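You operate a simulated robot arm through the tools that you are given. There is no shell and no other tool.

You run a simulated robot arm. Do the job below in one go: nothing can be reset, and whatever is moved stays where it is left.

Task
Clamp the can in the black fixture, then fit the green board, the blue fan and the cover.

Only the result counts: the job must be done as asked and must still hold three seconds after the hand-in. Knocking over, shifting, dropping, spilling or breaking anything else fails it. A push-on lid holds only when it is set on centred and level and pressed home; a screw cap is set on level and turned clockwise until tight.

Robot
A 7-joint arm with a two-finger parallel gripper, fixed in place. Base frame: the origin is at the foot of the arm, x ahead of it, y to its left, z up; the work surface is at about z = 0. Lengths are in mm, angles in rad, forces in N, time in s.
With the tool pointing down near the work surface it reaches from about 240 to 620 mm from the base axis. Its first joint turns from -1.152 to 1.152 rad. Payload 2.6 kg.
Tool frame: the origin (TCP) lies between the finger pads and is the grasp point; the fingertips stand 30 mm ahead of it; z points along the fingers, y is the line along which they close. Largest opening 94 mm; finger width 28, thickness 10; the body of the gripper, 50 by 96 mm, starts 55 mm behind the TCP.
Orientation is told as [roll, pitch, yaw] about the base's x, y, z axes, in that order, counted from this pose: with the fingers straight down and closing along the base's y, the tool's x points along the base's -x, its y along +y and its z along -z.

Tools
- The arm moves only by the tool jog_arm. Its arguments are lists of equal length, an entry for each row: "rot": the turn, a rotation vector about the tool's x, y, z in units of 8 degrees (1.0 is 8 degrees), a list of three; "translation": the shift along the tool's x, y, z in units of 50 mm (1.0 is 50 mm), a list of three; "hand": the closure, from 0 (fully open) to 1 (shut). In form: {"rot": [[rx, ry, rz], ...], "translation": [[tx, ty, tz], ...], "hand": [hand, ...]}. A call has 1 to 20 rows; each row shifts and turns the commanded pose from where the row before left it, along the tool's axes as they then stand. A call with a number of a shift or a turn outside -1 to 1 is refused whole. Each row takes 0.2 s and may step no farther than 50 mm and 0.15 rad from the row before; otherwise, or with a gripper value out of range, the whole call is refused. A pose out of reach is approached as far as the arm can. The call stops where the force on the tool passes 50 N (or 10 N more than at its start, if that is more) or the arm is blocked; 0.2 s more then pass. Each finger travels about 72 mm/s and halts on what it meets, pressing with about 43 N; the grip force reading is that of the motor and also rises with nothing between the fingers. The clock runs only during rows and for 0.2 s after the last one: add rows that do not move to give the fingers time. The reply holds the time, the measured pose of the TCP, the force on the tool along the base axes, the opening and the grip force, in the units named above and with some noise, with the torque about the TCP (base axes, N m) and any sound that the robot's microphone picked up, and new pictures: "views" is both (left out), scene, wrist or none.
- Cameras (640 x 400 px; columns grow to the right, rows downward): "scene" is fixed at [24.6, 423.7, 564.5]; the picture's right is [-0.86, -0.50, 0.00], its down [-0.28, 0.49, -0.83] and it looks along [0.42, -0.71, -0.56] (base axes); focal length 342 px, centre (320, 200). "wrist" rides on the gripper at [76, 14, -103] in the tool frame; the picture's right is [-0.18, 0.98, 0.00], its down [-0.75, -0.14, -0.64] and it looks along [-0.63, -0.12, 0.77] (tool axes); focal length 243 px, centre (320, 200).
- pixel_to_xyz(camera, pixels): for up to 12 pixels [column, row] of the newest picture of that camera ("zoom" is the newest enlarged one), the place [x, y, z] in the base frame of the surface seen there, good to about 3 mm. The clock stands still meanwhile.
- close_up(camera, box): a new picture of the part [left, top, right, bottom] of that camera's present view, enlarged. The clock stands still meanwhile.
- close_job(): hands the job in; it is judged then, once.

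Open the gripper and draw the arm clear of the work before you hand the job in, unless the task says otherwise.

The tools are called after "Emit:" as a command line: name --argument value ..., lists and objects as JSON in quotes. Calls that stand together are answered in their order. jog_arm: Moves the arm, as the interface text tells. Its arguments: {"type":"object","properties":{"rot":{"type":"array","items":{"type":"array","items":{"type":"number"}}},"translation":{"type":"array","items":{"type":"array","items":{"type":"number"}}},"hand":{"type":"array","items":{"type":"number"}},"views":{"type":"string","enum":["both","scene","wrist","none"]}},"required":["rot","translation","hand"]} The other tools are called the same way: pixel_to_xyz (camera, pixels) gives the place of the surface under pixels of a picture; close_up (camera, box) takes an enlarged picture of a part of a camera's view; close_job () hands the job in.

At the start:

```text
time: 0.0
position: [226.3, -285.5, 302.7]
tcp_rot: [0.0, -0.001, 0.0]
wrist_force: [0.0, -0.2, 0.1]
ft_torque: [0.05, 0.04, -0.02]
grip_width: 94.1
grip_force: 0.0
```

scene: 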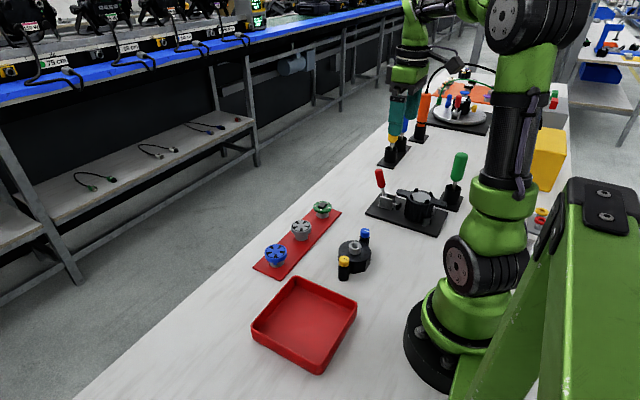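
wrist: 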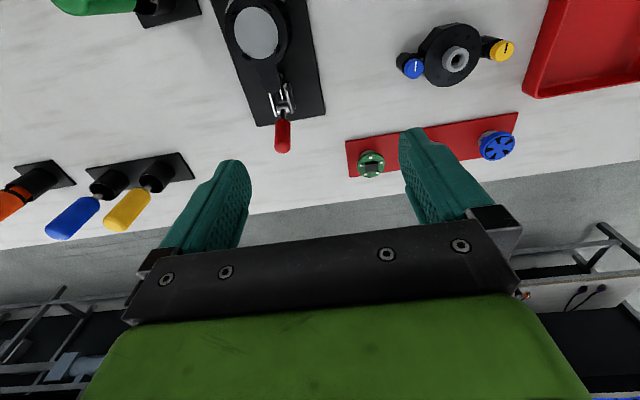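

I start by looking closely at the work area: the fixture with the red-handled clamp (scene ~410,205), the red tray strip with parts (~300,235), and the black round object with the yellow and blue knobs (~353,253).

Emit:
close_up --camera "scene" --box '[350, 140, 480, 240]'

Emit:
close_up --camera "scene" --box '[240, 190, 400, 290]'

Emit:
close_up --camera "wrist" --box '[200, 0, 360, 160]'

Emit:
close_up --camera "wrist" --box '[340, 0, 540, 200]'

```text
4.00 times, centred on (415, 190) of scene
```

zoom: 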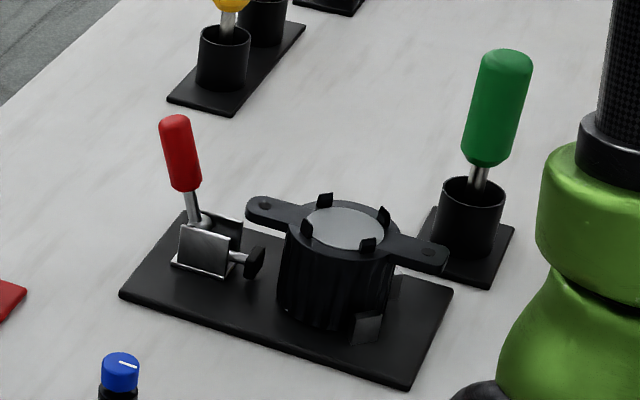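

```text
4.00 times, centred on (320, 240) of scene
```

zoom: 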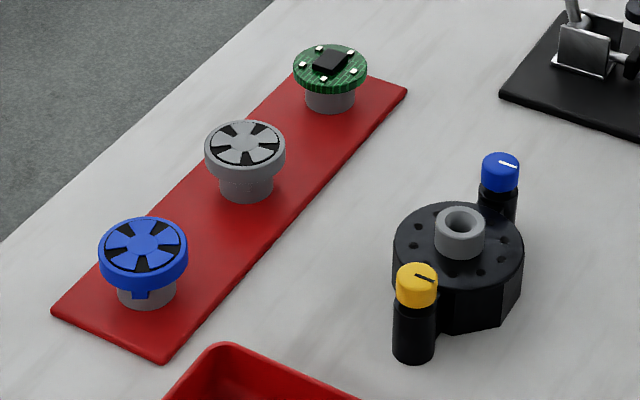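

```text
2.50 times, centred on (280, 80) of wrist
```

zoom: 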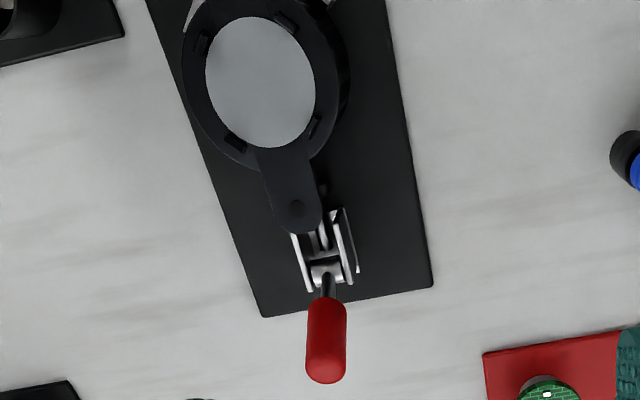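

```text
2.00 times, centred on (440, 100) of wrist
```

zoom: 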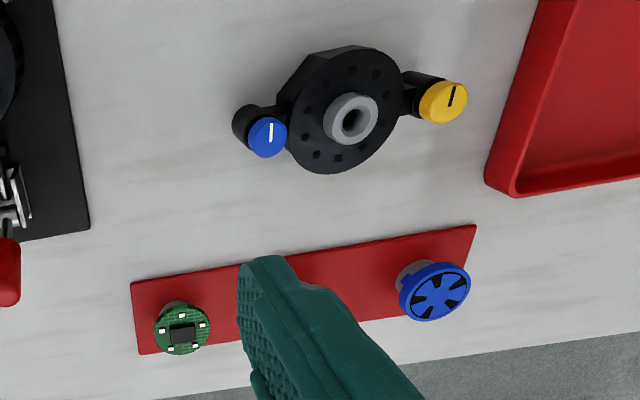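

The can sits in a fixture with a push toggle clamp. I measure the main features: clamp handle, plunger, can, knobbed piece, and parts.

Emit:
pixel_to_xyz --camera "scene" --pixels '[[380, 171], [382, 188], [384, 195], [401, 203], [414, 205], [436, 196], [416, 192], [460, 158], [462, 190], [410, 203], [406, 193], [426, 190]]'

Emit:
pixel_to_xyz --camera "scene" --pixels '[[276, 250], [301, 226], [322, 207], [354, 245], [344, 262], [365, 233], [339, 212], [254, 267], [280, 277], [360, 262], [344, 279], [355, 250]]'

Emit:
pixel_to_xyz --camera "wrist" --pixels '[[256, 33], [283, 135], [281, 118], [275, 87], [371, 164], [496, 146], [454, 60], [412, 67], [503, 50], [348, 142], [518, 114], [282, 104]]'

Emit:
close_up --camera "scene" --box '[370, 70, 570, 170]'

Emit:
close_up --camera "scene" --box '[480, 80, 640, 240]'

```text
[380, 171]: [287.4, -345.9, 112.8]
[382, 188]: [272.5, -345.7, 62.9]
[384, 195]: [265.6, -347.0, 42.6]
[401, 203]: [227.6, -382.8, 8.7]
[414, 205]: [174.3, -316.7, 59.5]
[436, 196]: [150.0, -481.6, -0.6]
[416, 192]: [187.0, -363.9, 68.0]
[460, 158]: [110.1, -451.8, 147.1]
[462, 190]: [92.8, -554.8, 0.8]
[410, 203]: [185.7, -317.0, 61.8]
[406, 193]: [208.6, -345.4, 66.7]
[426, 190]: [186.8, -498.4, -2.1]
```

```text
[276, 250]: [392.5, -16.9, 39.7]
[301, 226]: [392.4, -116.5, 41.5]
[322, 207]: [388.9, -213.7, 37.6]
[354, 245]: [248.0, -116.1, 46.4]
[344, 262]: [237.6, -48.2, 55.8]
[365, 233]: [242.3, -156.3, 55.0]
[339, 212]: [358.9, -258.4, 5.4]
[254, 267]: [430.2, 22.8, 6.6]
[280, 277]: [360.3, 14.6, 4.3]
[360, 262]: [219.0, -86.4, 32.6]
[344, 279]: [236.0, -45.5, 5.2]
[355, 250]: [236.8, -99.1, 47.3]
```

```text
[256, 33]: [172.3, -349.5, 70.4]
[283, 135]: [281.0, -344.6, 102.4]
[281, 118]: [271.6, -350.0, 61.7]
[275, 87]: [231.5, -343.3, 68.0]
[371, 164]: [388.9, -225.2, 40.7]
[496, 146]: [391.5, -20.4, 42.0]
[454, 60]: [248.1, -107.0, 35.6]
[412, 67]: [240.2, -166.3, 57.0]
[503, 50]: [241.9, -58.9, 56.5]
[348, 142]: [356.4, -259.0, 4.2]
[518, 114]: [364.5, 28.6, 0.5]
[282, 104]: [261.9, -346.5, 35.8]
```

```text
3.20 times, centred on (470, 120) of scene
```

zoom: 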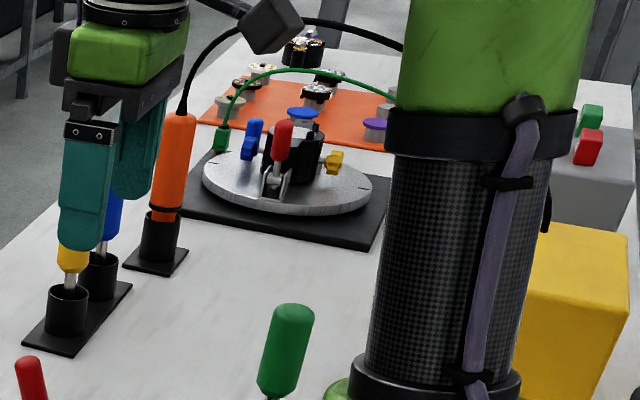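

```text
2.50 times, centred on (560, 160) of scene
```

zoom: 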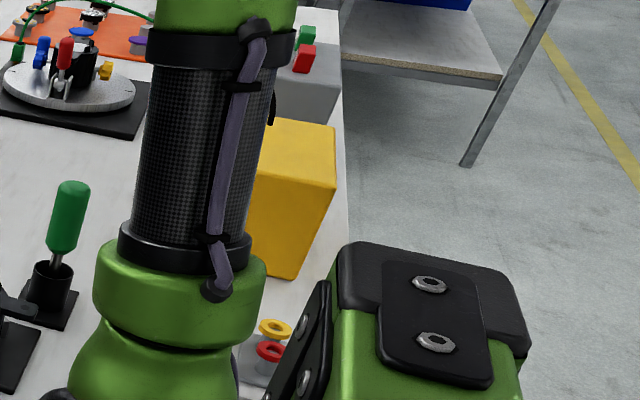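

Zooming in further from the present pose to understand how the can, ears, cover knobs and part undersides are shaped.

Emit:
close_up --camera "wrist" --box '[220, 0, 300, 50]'

Emit:
close_up --camera "scene" --box '[385, 180, 465, 230]'

Emit:
close_up --camera "scene" --box '[320, 220, 400, 290]'

Emit:
close_up --camera "scene" --box '[250, 195, 346, 275]'

Emit:
close_up --camera "wrist" --box '[390, 10, 530, 100]'

```text
8.00 times, centred on (260, 25) of wrist
```

zoom: 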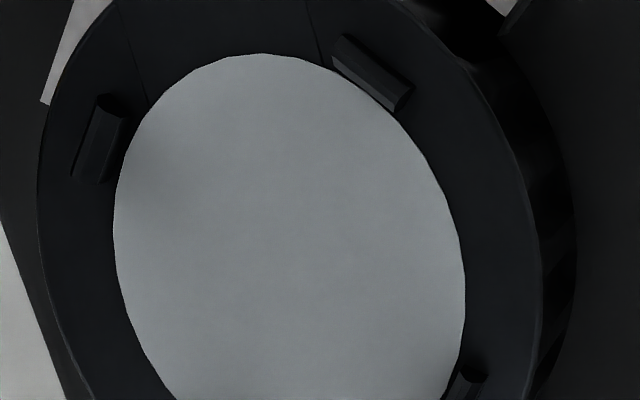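

```text
8.00 times, centred on (425, 205) of scene
```

zoom: 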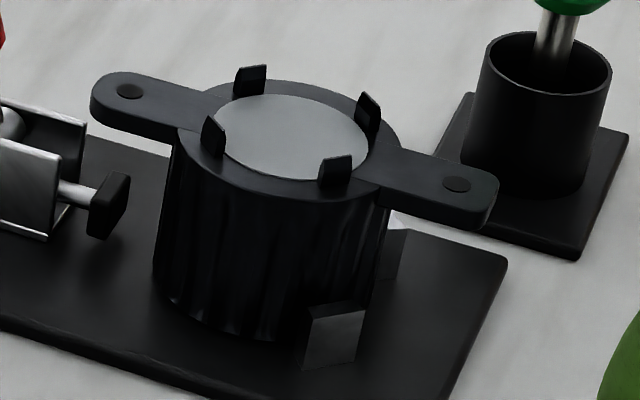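

```text
5.71 times, centred on (360, 255) of scene
```

zoom: 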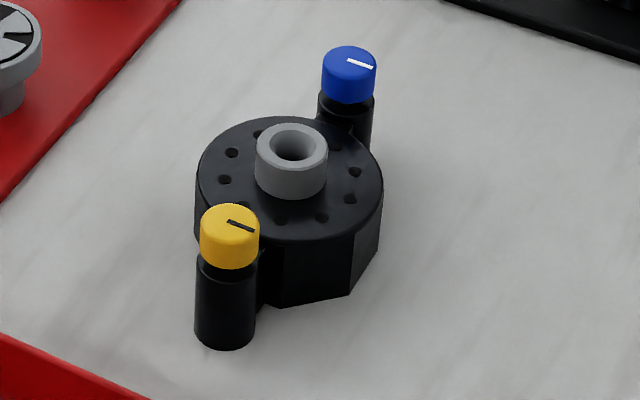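

```text
5.00 times, centred on (298, 235) of scene
```

zoom: 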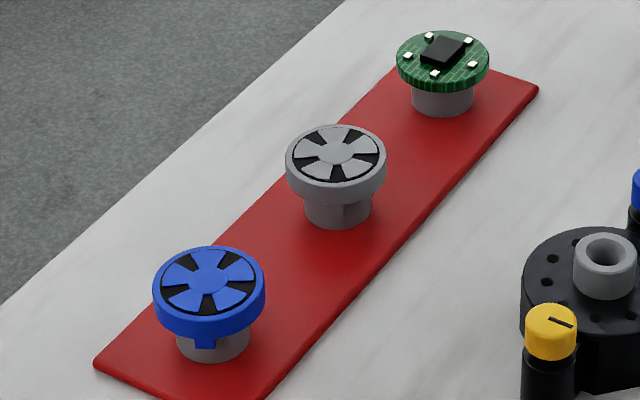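

```text
4.44 times, centred on (460, 55) of wrist
```

zoom: 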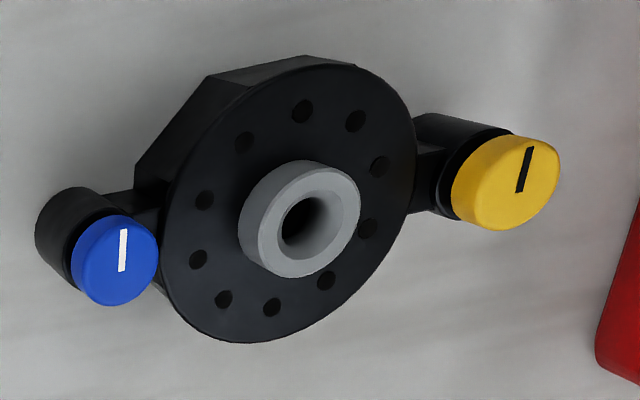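

The back station at about (462,105) seems to show a finished example of the same thing; I zoom in on it and on the ears of the can.

Emit:
close_up --camera "scene" --box '[430, 90, 494, 130]'

Emit:
close_up --camera "scene" --box '[435, 193, 455, 210]'

Emit:
close_up --camera "scene" --box '[394, 184, 414, 201]'

Emit:
close_up --camera "scene" --box '[370, 165, 430, 215]'

Emit:
close_up --camera "wrist" --box '[255, 70, 315, 155]'

```text
10.00 times, centred on (462, 110) of scene
```

zoom: 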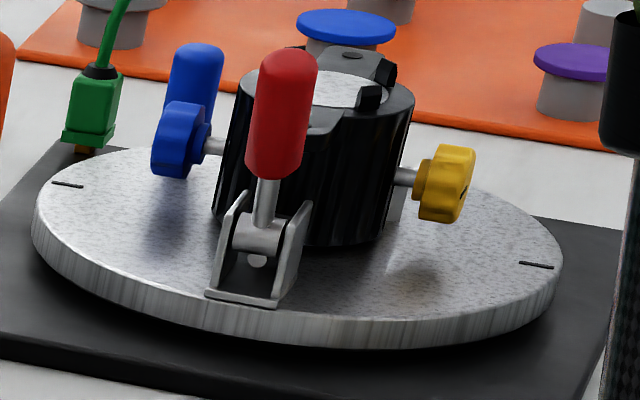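

```text
16.00 times, centred on (445, 202) of scene
```

zoom: 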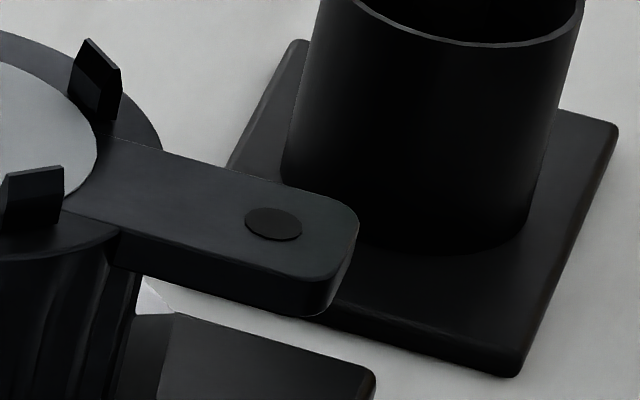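

```text
16.00 times, centred on (404, 192) of scene
```

zoom: 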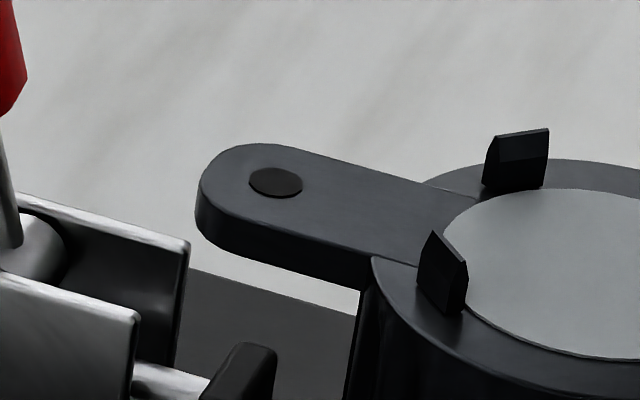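

```text
8.00 times, centred on (400, 190) of scene
```

zoom: 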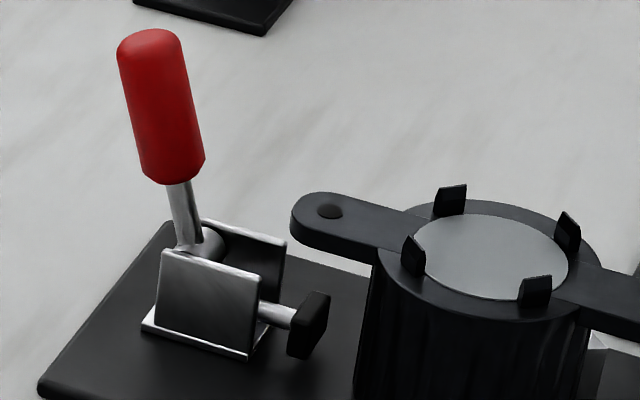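

```text
4.71 times, centred on (285, 112) of wrist
```

zoom: 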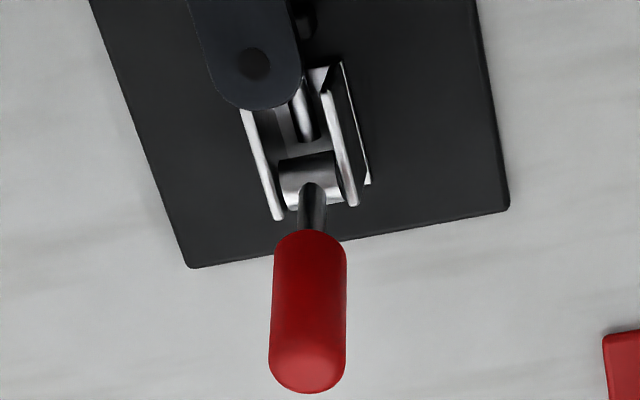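

Now I measure the can in a zoomed view: ear holes, clips, disc centre, stops and plunger tip.

Emit:
close_up --camera "scene" --box '[385, 180, 465, 230]'

Emit:
pixel_to_xyz --camera "zoom" --pixels '[[130, 91], [457, 184], [251, 70], [369, 99], [213, 123], [337, 160], [292, 137], [216, 130], [368, 146], [300, 97], [280, 178], [340, 310]]'

Emit:
pixel_to_xyz --camera "zoom" --pixels '[[122, 185], [105, 215], [75, 190], [30, 190], [385, 115], [180, 145], [290, 192], [300, 83], [395, 240], [160, 290], [365, 350], [265, 330]]'

```text
8.00 times, centred on (425, 205) of scene
```

zoom: 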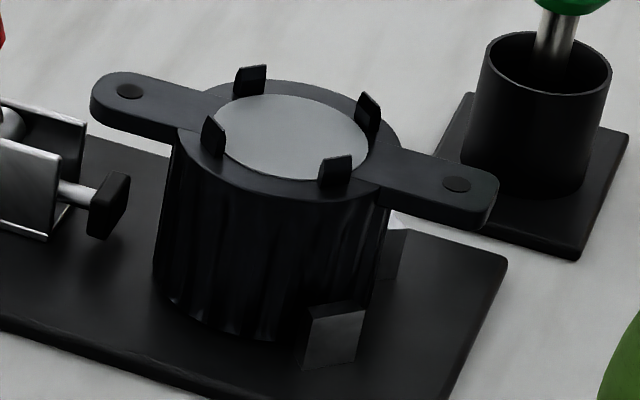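

```text
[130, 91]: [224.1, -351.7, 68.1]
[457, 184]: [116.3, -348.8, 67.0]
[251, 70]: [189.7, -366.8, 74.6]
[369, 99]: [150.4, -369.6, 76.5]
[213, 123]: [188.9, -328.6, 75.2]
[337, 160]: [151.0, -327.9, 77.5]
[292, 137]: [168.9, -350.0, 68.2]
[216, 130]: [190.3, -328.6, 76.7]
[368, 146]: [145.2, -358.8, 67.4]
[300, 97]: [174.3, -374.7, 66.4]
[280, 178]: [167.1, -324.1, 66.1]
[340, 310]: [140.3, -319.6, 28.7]
```

```text
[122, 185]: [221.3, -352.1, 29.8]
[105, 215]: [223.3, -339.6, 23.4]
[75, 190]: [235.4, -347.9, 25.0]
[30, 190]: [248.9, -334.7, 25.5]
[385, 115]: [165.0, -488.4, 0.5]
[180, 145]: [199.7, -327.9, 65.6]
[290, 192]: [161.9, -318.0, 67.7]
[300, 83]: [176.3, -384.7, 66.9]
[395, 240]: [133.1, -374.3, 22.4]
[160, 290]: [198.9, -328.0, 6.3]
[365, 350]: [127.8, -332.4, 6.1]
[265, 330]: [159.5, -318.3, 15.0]
```

The can centre is about (170,-350), rim z≈67, with ear holes ±54 mm along x. I move the arm above the parts for a closer wrist view.

Emit:
jog_arm --rot '[[0, 0, 0], [0, 0, 0], [0, 0, 0], [0, 0, 0], [0, 0, 0]]' --translation '[[-0.176, 0.7, 0.4], [-0.176, 0.7, 0.4], [-0.176, 0.7, 0.4], [-0.176, 0.7, 0.4], [-0.176, 0.7, 0.4]]' --hand '[0, 0, 0, 0, 0]'

```text
time: 1.2
position: [268.6, -112.6, 197.5]
tcp_rot: [0.001, 0.0, -0.002]
wrist_force: [-0.3, -0.2, -0.1]
ft_torque: [-0.02, 0.02, 0.0]
grip_width: 94.2
grip_force: 0.1
```

scene: 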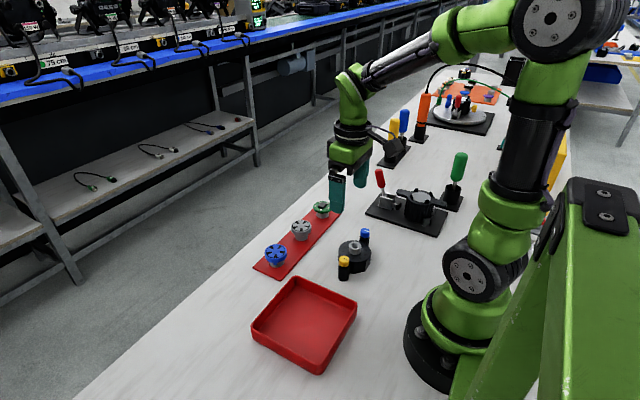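
wrist: 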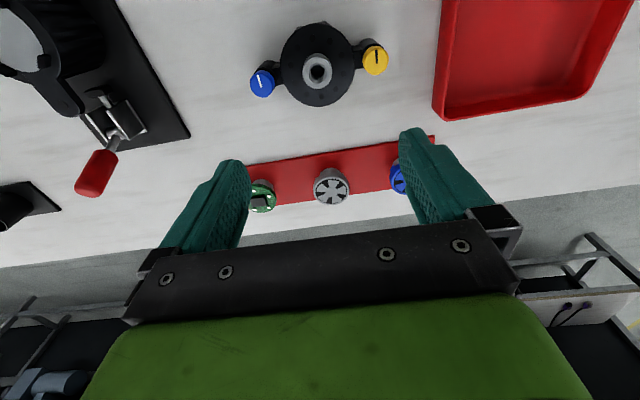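

The wrist view now shows the cover at (318,65) and the parts at (263,195), (331,186), (400,177); I zoom into them.

Emit:
close_up --camera "wrist" --box '[240, 10, 400, 110]'

Emit:
pixel_to_xyz --camera "zoom" --pixels '[[85, 285], [543, 200], [300, 235], [265, 235], [350, 235], [310, 60], [325, 370], [167, 225], [455, 200], [90, 215], [310, 225], [480, 150]]'

Emit:
close_up --camera "wrist" --box '[240, 140, 400, 240]'

```text
4.00 times, centred on (320, 60) of wrist
```

zoom: 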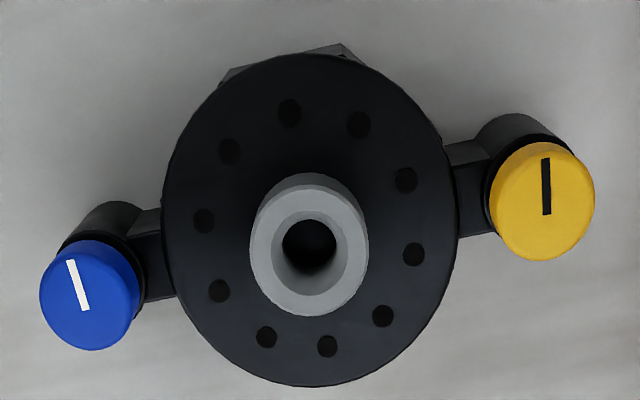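

```text
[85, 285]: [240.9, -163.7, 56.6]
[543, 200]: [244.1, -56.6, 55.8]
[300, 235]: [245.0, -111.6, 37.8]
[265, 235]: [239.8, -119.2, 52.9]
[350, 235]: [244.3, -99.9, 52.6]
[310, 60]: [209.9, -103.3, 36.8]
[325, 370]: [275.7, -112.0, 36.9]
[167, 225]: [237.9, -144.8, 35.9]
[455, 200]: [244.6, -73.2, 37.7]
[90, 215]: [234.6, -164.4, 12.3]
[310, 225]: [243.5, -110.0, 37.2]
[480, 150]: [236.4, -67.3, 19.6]
```

```text
4.00 times, centred on (320, 190) of wrist
```

zoom: 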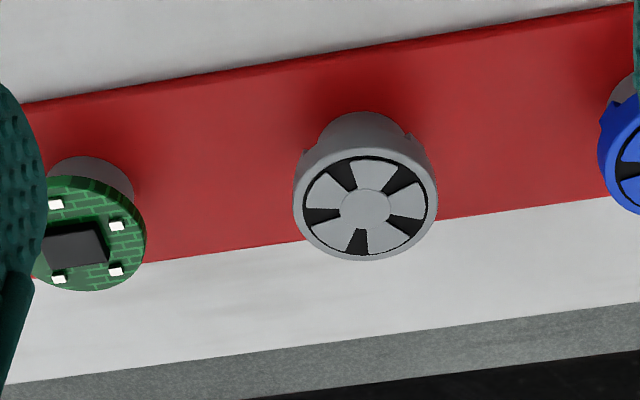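

Cover centre is about (242.5,-110), body top z≈37, hub top z≈53, knobs 107 mm apart along y. I go lower over the blue fan to see its tabs.

Emit:
jog_arm --rot '[[0, 0, 0], [0, 0, 0], [0, 0, 0]]' --translation '[[-0.21, 0.65, 0.45], [-0.21, 0.65, 0.45], [-0.21, 0.65, 0.45]]' --hand '[0, 0, 0]' --views "wrist"

Emit:
close_up --camera "wrist" --box '[250, 130, 400, 240]'

Emit:
close_up --camera "scene" --box '[260, 235, 300, 270]'

Emit:
close_up --camera "scene" --box '[285, 215, 320, 245]'

Emit:
close_up --camera "scene" --box '[305, 195, 340, 225]'

```text
time: 2.0
position: [300.2, -11.8, 132.4]
tcp_rot: [0.001, 0.0, -0.001]
wrist_force: [0.3, -0.3, 0.4]
ft_torque: [0.03, 0.01, 0.0]
grip_width: 94.1
grip_force: 0.1
```

wrist: 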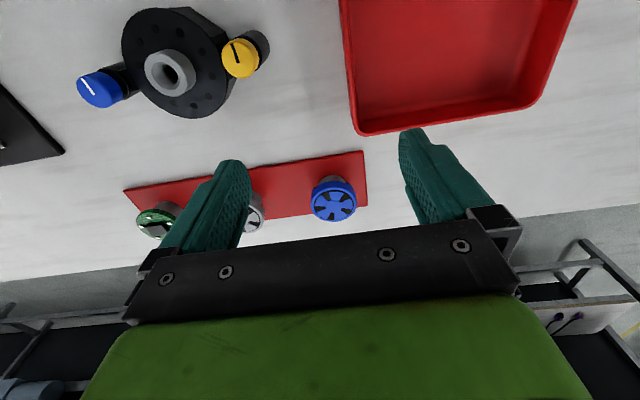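

```text
3.64 times, centred on (325, 185) of wrist
```

zoom: 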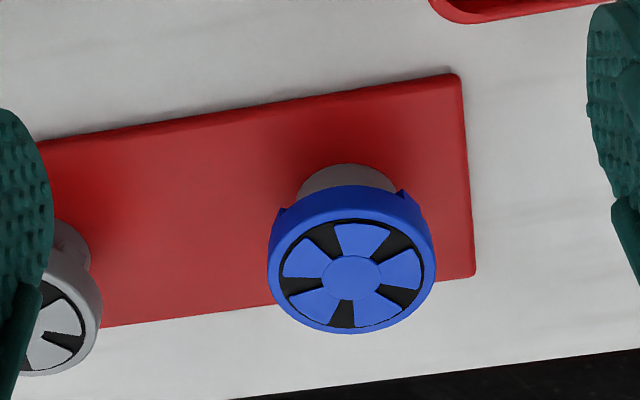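

```text
11.43 times, centred on (280, 252) of scene
```

zoom: 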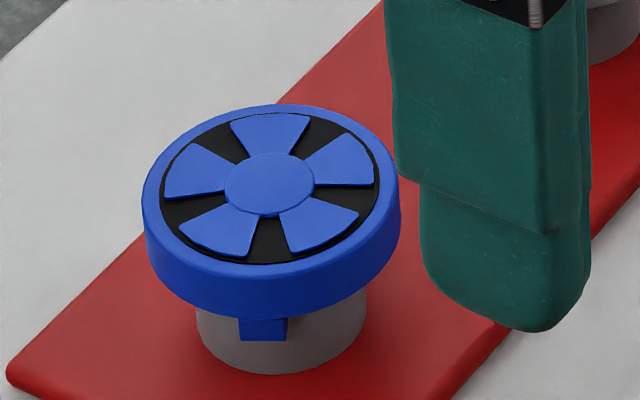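

```text
13.33 times, centred on (302, 230) of scene
```

zoom: 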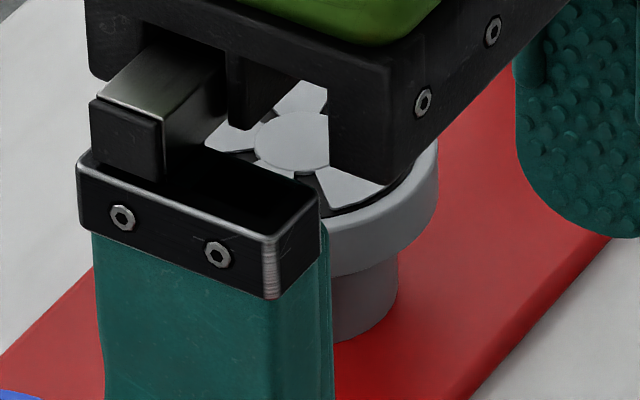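

```text
13.33 times, centred on (322, 210) of scene
```

zoom: 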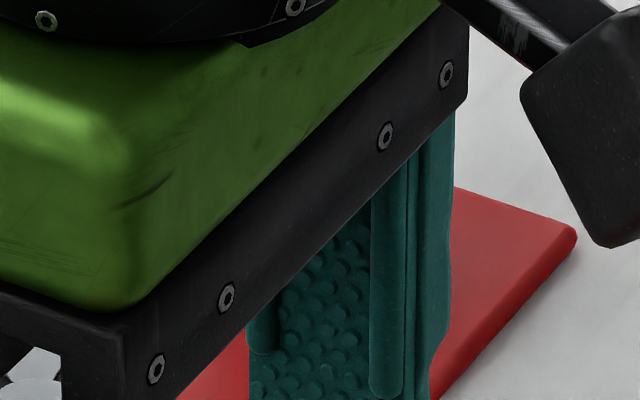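

The fan has small tabs under its rim. I measure fan extents, tab positions and pedestal.

Emit:
close_up --camera "scene" --box '[260, 235, 300, 270]'

Emit:
pixel_to_xyz --camera "zoom" --pixels '[[268, 183], [150, 190], [393, 175], [275, 108], [268, 275], [275, 310], [275, 325], [262, 338], [240, 335], [290, 335], [280, 372], [362, 310]]'

Emit:
close_up --camera "wrist" --box '[295, 165, 375, 230]'

Emit:
pixel_to_xyz --camera "zoom" --pixels '[[130, 75], [410, 40], [140, 150], [420, 150], [270, 100], [270, 280], [270, 20], [120, 85], [415, 60], [270, 190]]'

```text
11.43 times, centred on (280, 252) of scene
```

zoom: 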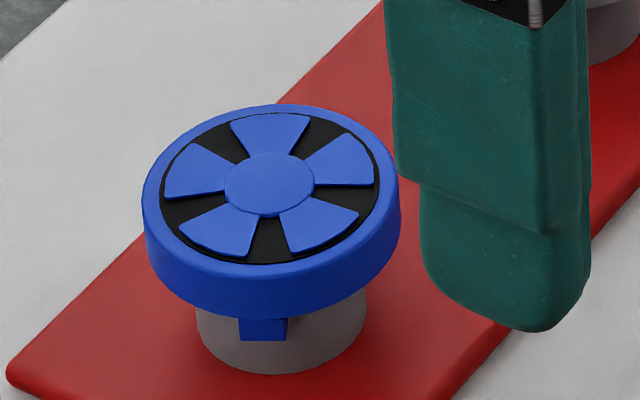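

```text
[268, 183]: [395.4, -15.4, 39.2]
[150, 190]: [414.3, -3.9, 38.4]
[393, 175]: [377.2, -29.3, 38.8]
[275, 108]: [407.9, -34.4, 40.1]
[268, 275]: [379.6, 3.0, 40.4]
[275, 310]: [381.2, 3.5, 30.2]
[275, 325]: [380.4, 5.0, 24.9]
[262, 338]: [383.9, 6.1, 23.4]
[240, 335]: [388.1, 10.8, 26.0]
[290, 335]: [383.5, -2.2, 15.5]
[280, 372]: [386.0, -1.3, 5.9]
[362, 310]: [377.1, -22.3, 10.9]
```

```text
6.15 times, centred on (335, 198) of wrist
```

zoom: 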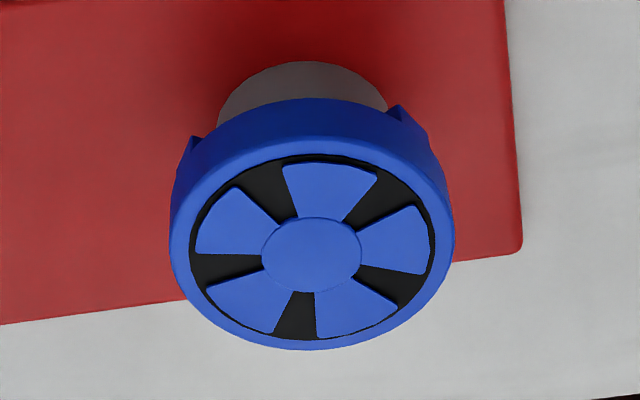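

```text
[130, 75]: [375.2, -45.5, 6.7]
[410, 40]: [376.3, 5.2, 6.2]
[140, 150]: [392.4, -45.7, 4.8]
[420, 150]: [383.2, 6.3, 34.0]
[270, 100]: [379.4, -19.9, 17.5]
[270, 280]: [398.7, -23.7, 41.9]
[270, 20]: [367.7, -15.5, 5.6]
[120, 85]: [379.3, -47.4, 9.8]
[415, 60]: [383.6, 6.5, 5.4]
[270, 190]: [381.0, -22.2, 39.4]
```

Fan centre ≈(394,-16), radius ≈22.5, z 28–40 with tabs to ≈22. Now I look at the green board the same way.

Emit:
jog_arm --rot '[[0, 0, 0], [0, 0, 0], [0, 0, 0], [0, 0, 0], [0, 0, 0]]' --translation '[[0, -0.8, 0], [0, -0.8, 0], [0, -0.8, 0], [0, -0.8, 0], [0, -0.8, 0]]' --hand '[0, 0, 0, 0, 0]'

Emit:
close_up --camera "wrist" --box '[285, 160, 365, 225]'

Emit:
close_up --camera "scene" --box '[305, 195, 340, 225]'

Emit:
close_up --camera "scene" --box '[285, 215, 320, 245]'

```text
time: 3.2
position: [302.1, -213.6, 133.8]
tcp_rot: [0.0, 0.001, 0.0]
wrist_force: [-0.6, -0.3, 0.5]
ft_torque: [0.03, 0.0, 0.0]
grip_width: 94.0
grip_force: 0.0
```

scene: 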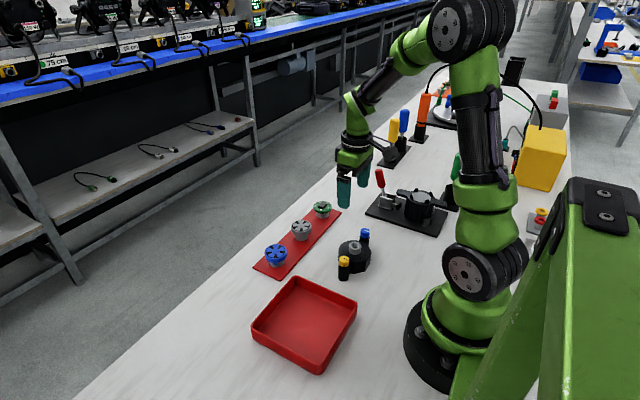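
wrist: 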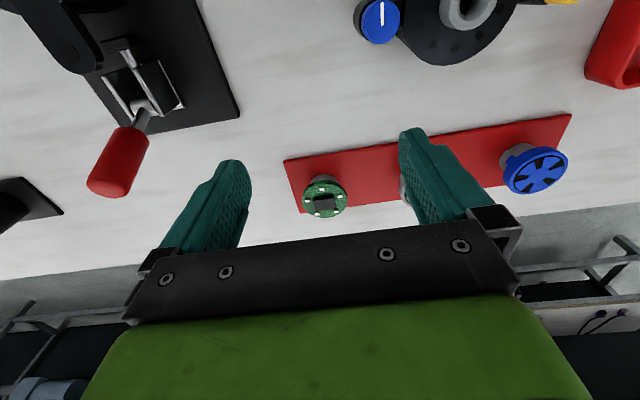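

```text
6.15 times, centred on (325, 192) of wrist
```

zoom: 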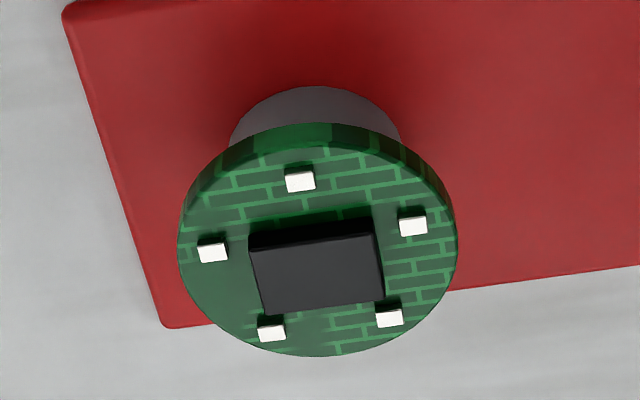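

```text
13.33 times, centred on (322, 210) of scene
```

zoom: 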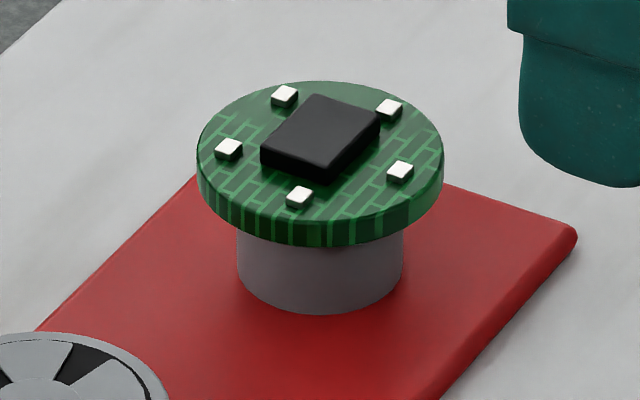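

```text
13.33 times, centred on (302, 230) of scene
```

zoom: 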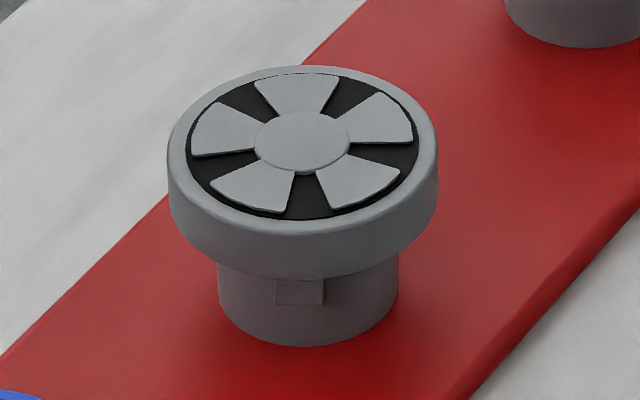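

I measure the board extents and the clips of the can.

Emit:
close_up --camera "scene" --box '[305, 195, 340, 225]'

Emit:
pixel_to_xyz --camera "zoom" --pixels '[[320, 130], [202, 155], [440, 155], [325, 84], [320, 214], [318, 238], [300, 100], [290, 175], [280, 145], [318, 308], [240, 200], [400, 200]]'

Emit:
close_up --camera "scene" --box '[405, 183, 440, 213]'

Emit:
pixel_to_xyz --camera "zoom" --pixels '[[146, 85], [155, 105], [345, 135], [330, 190], [85, 180], [100, 200], [285, 240], [285, 265], [200, 110], [105, 165], [330, 220], [220, 255]]'

```text
13.33 times, centred on (322, 210) of scene
```

zoom: 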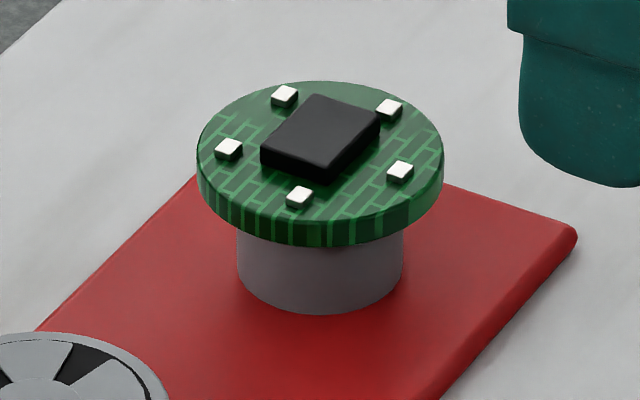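

```text
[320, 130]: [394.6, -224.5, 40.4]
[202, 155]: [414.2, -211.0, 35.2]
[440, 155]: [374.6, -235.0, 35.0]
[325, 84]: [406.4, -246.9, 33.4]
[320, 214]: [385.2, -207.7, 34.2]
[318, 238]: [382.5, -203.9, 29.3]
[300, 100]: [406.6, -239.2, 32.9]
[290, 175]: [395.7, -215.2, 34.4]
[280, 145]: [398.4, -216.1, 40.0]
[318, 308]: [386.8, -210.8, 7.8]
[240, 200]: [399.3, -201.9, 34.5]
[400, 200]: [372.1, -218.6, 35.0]
```

```text
13.33 times, centred on (422, 198) of scene
```

zoom: 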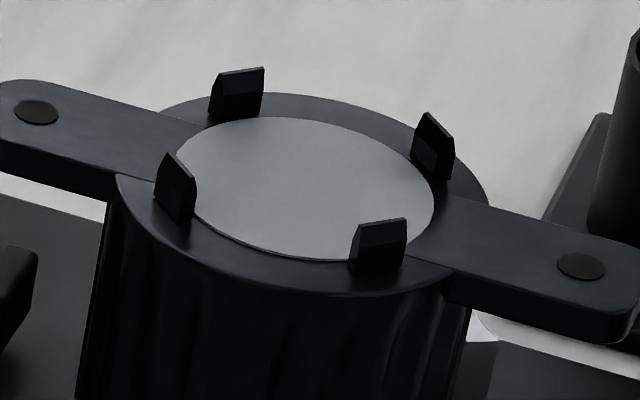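

```text
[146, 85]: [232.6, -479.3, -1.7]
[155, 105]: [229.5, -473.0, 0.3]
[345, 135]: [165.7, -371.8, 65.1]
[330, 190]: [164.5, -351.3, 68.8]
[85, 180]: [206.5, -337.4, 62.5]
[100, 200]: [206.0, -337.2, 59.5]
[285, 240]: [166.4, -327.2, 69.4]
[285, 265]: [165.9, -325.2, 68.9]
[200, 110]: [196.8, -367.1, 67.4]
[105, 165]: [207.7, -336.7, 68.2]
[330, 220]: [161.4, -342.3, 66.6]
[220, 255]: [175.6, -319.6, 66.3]
```

Board centre ≈(394,-224), radius ≈23, z 29–35 with chip to 40. Next the clamp: I measure the red handle and its pivot/plunger precisely.

Emit:
close_up --camera "scene" --box '[370, 163, 412, 213]'

Emit:
pixel_to_xyz --camera "zoom" --pixels '[[240, 60], [215, 60], [265, 60], [235, 35], [250, 110], [228, 110], [275, 110], [265, 165], [278, 195], [275, 225], [400, 260], [385, 300]]'

Emit:
close_up --camera "wrist" --box '[60, 20, 220, 220]'

Emit:
pixel_to_xyz --camera "wrist" --pixels '[[115, 162], [105, 155], [130, 170], [110, 185], [125, 140], [145, 117], [122, 55], [140, 100], [155, 90], [108, 93]]'

```text
8.00 times, centred on (391, 188) of scene
```

zoom: 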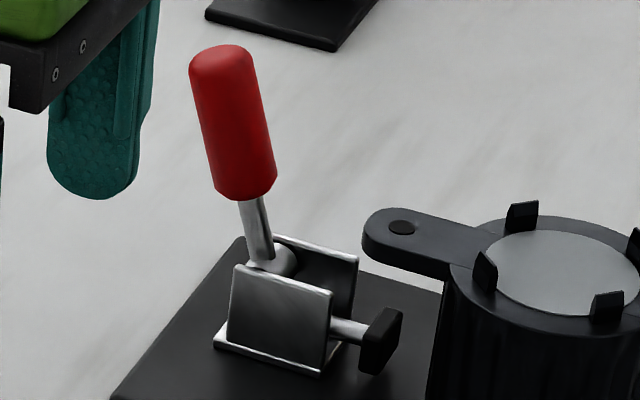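

```text
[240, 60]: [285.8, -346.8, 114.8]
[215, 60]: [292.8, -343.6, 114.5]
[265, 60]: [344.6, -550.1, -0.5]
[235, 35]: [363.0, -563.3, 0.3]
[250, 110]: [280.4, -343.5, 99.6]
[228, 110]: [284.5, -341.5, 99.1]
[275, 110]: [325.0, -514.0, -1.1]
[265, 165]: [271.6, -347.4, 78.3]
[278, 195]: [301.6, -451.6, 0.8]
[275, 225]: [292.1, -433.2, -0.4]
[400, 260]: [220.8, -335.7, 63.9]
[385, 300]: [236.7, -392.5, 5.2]
```

```text
2.00 times, centred on (140, 120) of wrist
```

zoom: 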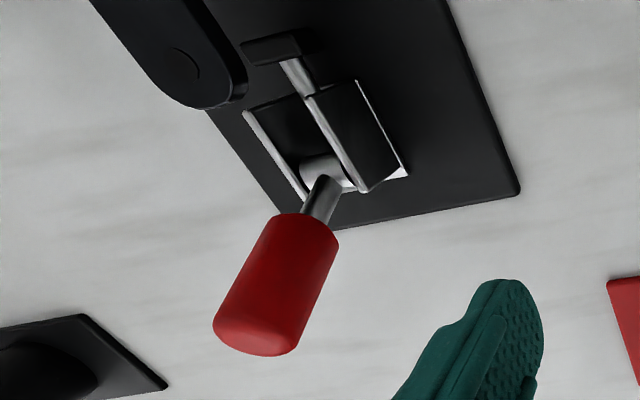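

```text
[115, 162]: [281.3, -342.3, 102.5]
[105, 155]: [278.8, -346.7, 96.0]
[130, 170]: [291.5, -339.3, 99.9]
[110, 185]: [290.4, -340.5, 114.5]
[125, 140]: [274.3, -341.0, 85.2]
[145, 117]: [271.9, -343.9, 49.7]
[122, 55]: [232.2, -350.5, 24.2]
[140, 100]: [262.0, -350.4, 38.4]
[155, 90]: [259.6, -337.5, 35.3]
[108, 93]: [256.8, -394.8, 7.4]
```

The handle is ~16 mm thick, leaning ~20° to +x, with centre about (283,-349,100). Before going there I check the neighbours' positions (screwdriver holders at scene (395,150), (458,170)).

Emit:
pixel_to_xyz --camera "scene" --pixels '[[393, 130], [404, 120], [405, 150], [388, 158], [380, 165], [458, 165], [459, 155], [452, 205], [422, 110], [390, 150], [397, 165], [420, 135]]'

Emit:
pixel_to_xyz --camera "wrist" --pixels '[[10, 200], [20, 180], [60, 215], [35, 218], [240, 118], [150, 130], [210, 20]]'

```text
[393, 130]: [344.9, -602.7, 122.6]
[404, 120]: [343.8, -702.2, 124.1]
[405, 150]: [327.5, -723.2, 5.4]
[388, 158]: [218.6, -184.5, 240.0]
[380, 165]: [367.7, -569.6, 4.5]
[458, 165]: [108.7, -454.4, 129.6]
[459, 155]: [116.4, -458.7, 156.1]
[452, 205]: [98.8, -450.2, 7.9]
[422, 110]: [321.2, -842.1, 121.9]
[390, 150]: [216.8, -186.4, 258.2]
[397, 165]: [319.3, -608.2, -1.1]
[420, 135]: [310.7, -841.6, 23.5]
```

```text
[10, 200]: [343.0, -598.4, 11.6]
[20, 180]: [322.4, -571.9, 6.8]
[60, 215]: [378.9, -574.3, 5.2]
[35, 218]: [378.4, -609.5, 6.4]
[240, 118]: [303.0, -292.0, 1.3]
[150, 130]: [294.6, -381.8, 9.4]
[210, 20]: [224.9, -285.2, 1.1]
```

The surroundings are clear of the gripper's path. I move above the clamp handle at (283,-349), z 170.

Emit:
jog_arm --rot '[[0, 0, 0], [0, 0, 0], [0, 0, 0], [0, 0, 0]]' --translation '[[0.095, -0.677, -0.18], [0.095, -0.677, -0.18], [0.095, -0.677, -0.18], [0.095, -0.677, -0.18]]' --hand '[0, 0, 0, 0]'

```text
time: 4.2
position: [284.4, -349.1, 169.9]
tcp_rot: [0.0, 0.001, 0.001]
wrist_force: [0.6, -0.1, -0.1]
ft_torque: [-0.01, 0.01, -0.01]
grip_width: 94.2
grip_force: 0.0
```

scene: 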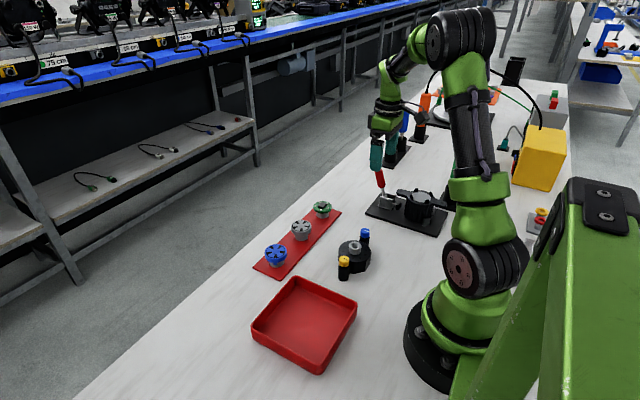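
wrist: 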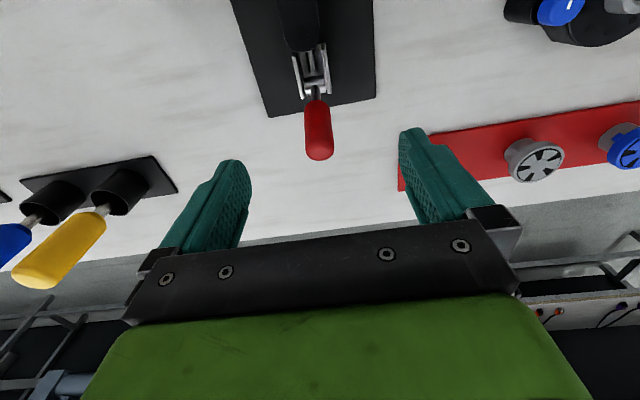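

The handle at wrist (318,130) lies midway between the fingers. I check its location once more from here.

Emit:
close_up --camera "wrist" --box '[270, 30, 370, 170]'

Emit:
pixel_to_xyz --camera "wrist" --pixels '[[319, 150], [308, 140], [328, 140], [317, 110], [316, 97], [317, 88], [309, 65], [299, 60], [327, 60], [312, 20], [300, 40], [318, 130]]'

```text
2.86 times, centred on (320, 100) of wrist
```

zoom: 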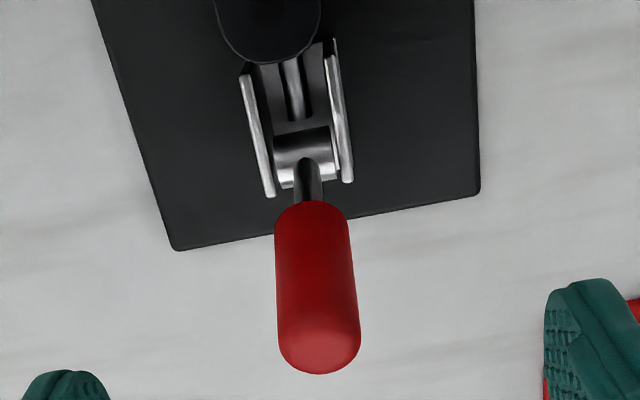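

```text
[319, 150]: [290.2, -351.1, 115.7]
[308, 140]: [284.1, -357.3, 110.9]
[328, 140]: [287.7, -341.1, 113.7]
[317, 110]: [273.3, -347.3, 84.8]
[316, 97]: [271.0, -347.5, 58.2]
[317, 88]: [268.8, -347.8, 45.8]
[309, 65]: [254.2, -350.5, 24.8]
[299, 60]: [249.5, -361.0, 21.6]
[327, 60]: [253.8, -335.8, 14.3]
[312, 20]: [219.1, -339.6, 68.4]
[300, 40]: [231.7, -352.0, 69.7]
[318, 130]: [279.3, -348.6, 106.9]
```

I descend to z≈100 around the handle and close the fingers on it.

Emit:
jog_arm --rot '[[0, 0, 0], [0, 0, 0], [0, 0, 0], [0, 0, 0], [0, 0, 0], [0, 0, 0]]' --translation '[[0, 0, 0.7], [0, 0, 0.7], [0, 0, 0], [0, 0, 0], [0, 0, 0], [0, 0, 0]]' --hand '[0, 0, 1, 1, 1, 1]'

Emit:
close_up --camera "scene" --box '[370, 163, 434, 213]'

```text
time: 5.6
position: [282.9, -350.6, 102.6]
tcp_rot: [-0.009, 0.001, -0.002]
wrist_force: [7.8, -31.7, -13.5]
ft_torque: [0.41, -0.24, -0.38]
grip_width: 25.0
grip_force: 44.9
```

scene: 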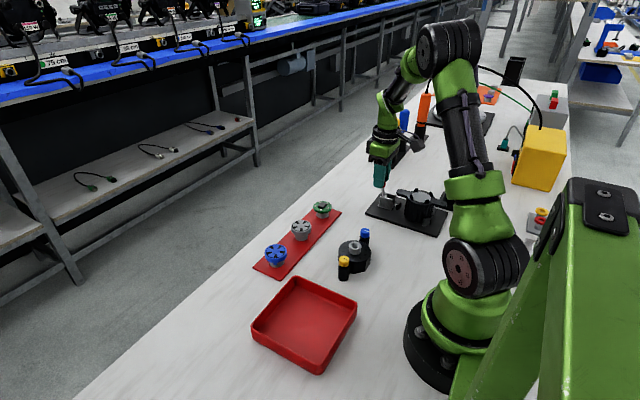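
wrist: 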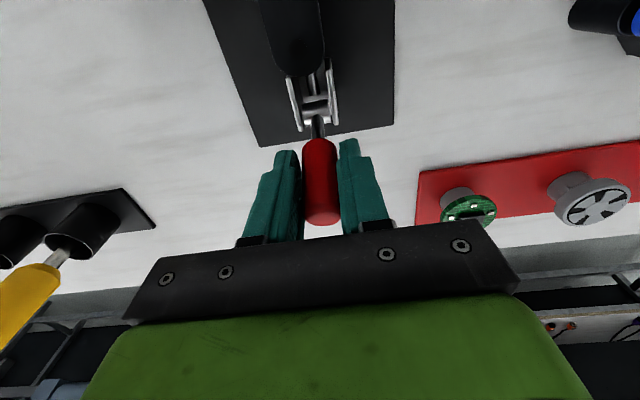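

```text
8.00 times, centred on (402, 188) of scene
```

zoom: 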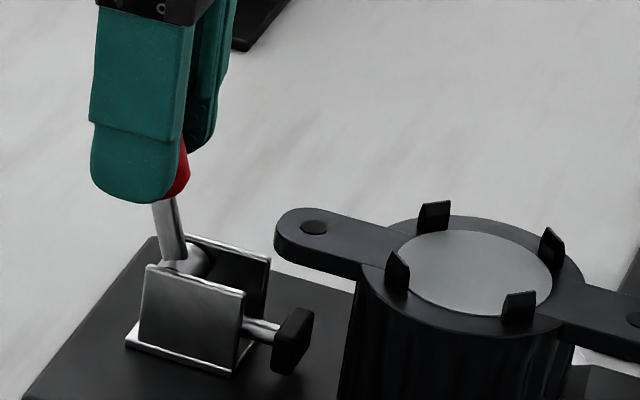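

The grip holds (25 mm) but with a −31 N side load; I ease the tool 2 mm toward −y to relieve it and re-read.

Emit:
jog_arm --rot '[[0, 0, 0], [0, 0, 0]]' --translation '[[0, -0.04, 0], [0, 0, 0]]' --hand '[1, 1]' --views "wrist"

```text
time: 6.2
position: [283.2, -350.3, 101.1]
tcp_rot: [0.0, 0.0, -0.002]
wrist_force: [-9.5, -10.1, 12.8]
ft_torque: [0.02, 0.71, -0.06]
grip_width: 24.4
grip_force: 45.6
```

wrist: 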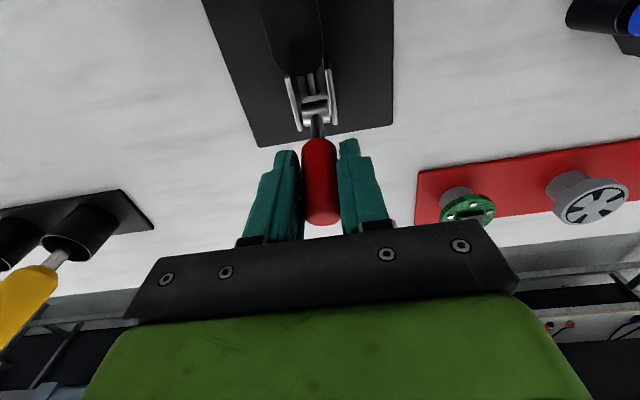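

Side load has eased. I test the handle's free direction: a small 10 mm arc step toward the can (−x).

Emit:
jog_arm --rot '[[0, 0, 0], [0, 0, 0], [0, 0, 0]]' --translation '[[0.1, 0, -0.025], [0.1, 0, -0.02], [0, 0, 0]]' --hand '[1, 1, 1]'

Emit:
close_up --camera "scene" --box '[370, 163, 434, 213]'

```text
time: 6.7
position: [282.5, -349.9, 100.8]
tcp_rot: [-0.007, -0.008, 0.01]
wrist_force: [5.7, -3.9, -3.9]
ft_torque: [0.02, 1.18, 0.04]
grip_width: 24.9
grip_force: 45.0
stopped in row 2: the force on the tool passed its limit at 56 N (the readings are from after the stop); the commanded pose is now the measured one
```

scene: 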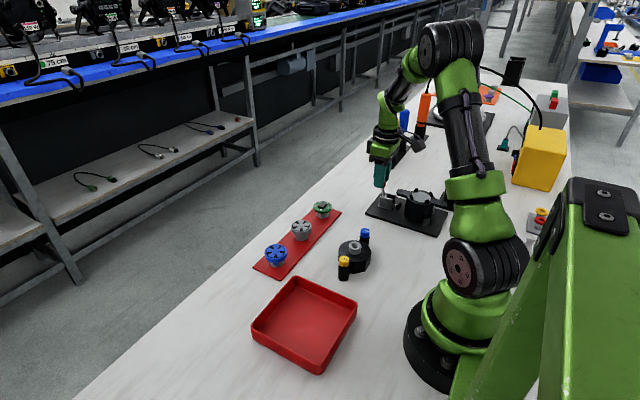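
wrist: 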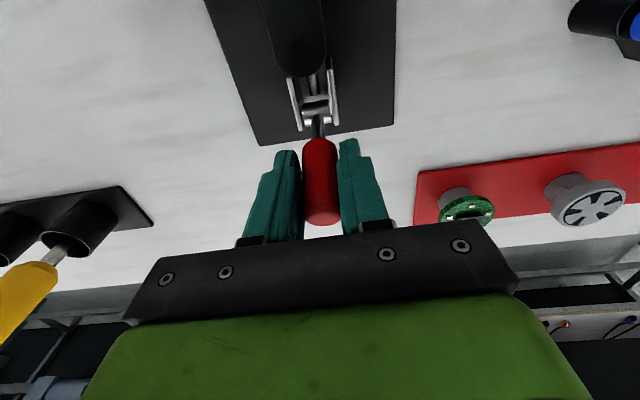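

```text
8.00 times, centred on (402, 188) of scene
```

zoom: 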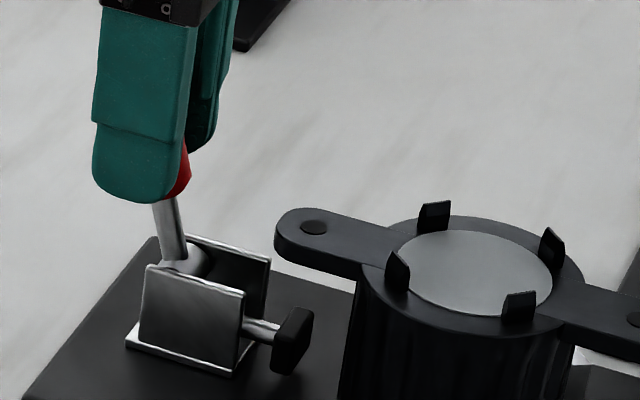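

It's blocked toward the can, so the handle must swing outward (+x, down). I test a small arc step that way, turning the tool with it.

Emit:
jog_arm --rot '[[0, 0.4, 0], [0, 0.4, 0], [0, 0, 0]]' --translation '[[-0.08, 0, 0.02], [-0.08, 0, 0.025], [0, 0, 0]]' --hand '[1, 1, 1]'

Emit:
close_up --camera "scene" --box '[370, 163, 434, 213]'

```text
time: 7.5
position: [290.8, -349.1, 99.9]
tcp_rot: [-0.007, 0.101, 0.009]
wrist_force: [7.4, -7.5, -3.7]
ft_torque: [0.06, -0.61, -0.14]
grip_width: 25.0
grip_force: 45.3
```

scene: 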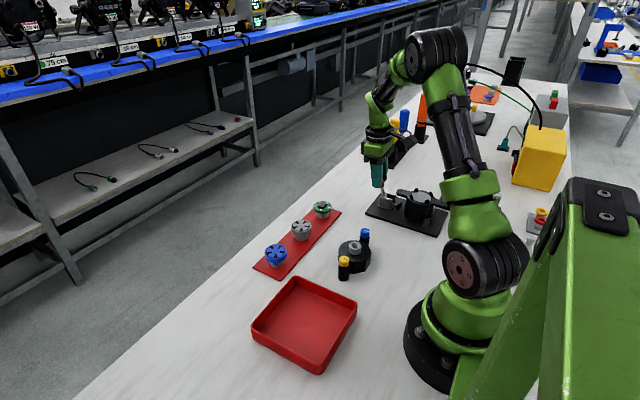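
wrist: 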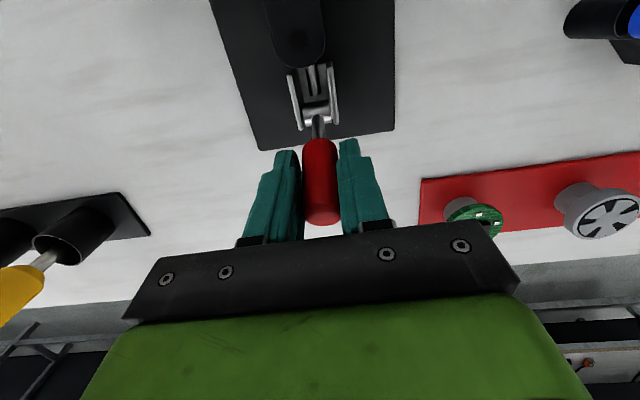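

```text
8.00 times, centred on (402, 188) of scene
```

zoom: 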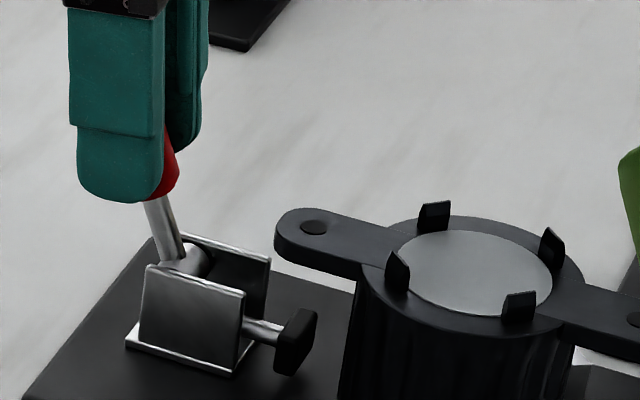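

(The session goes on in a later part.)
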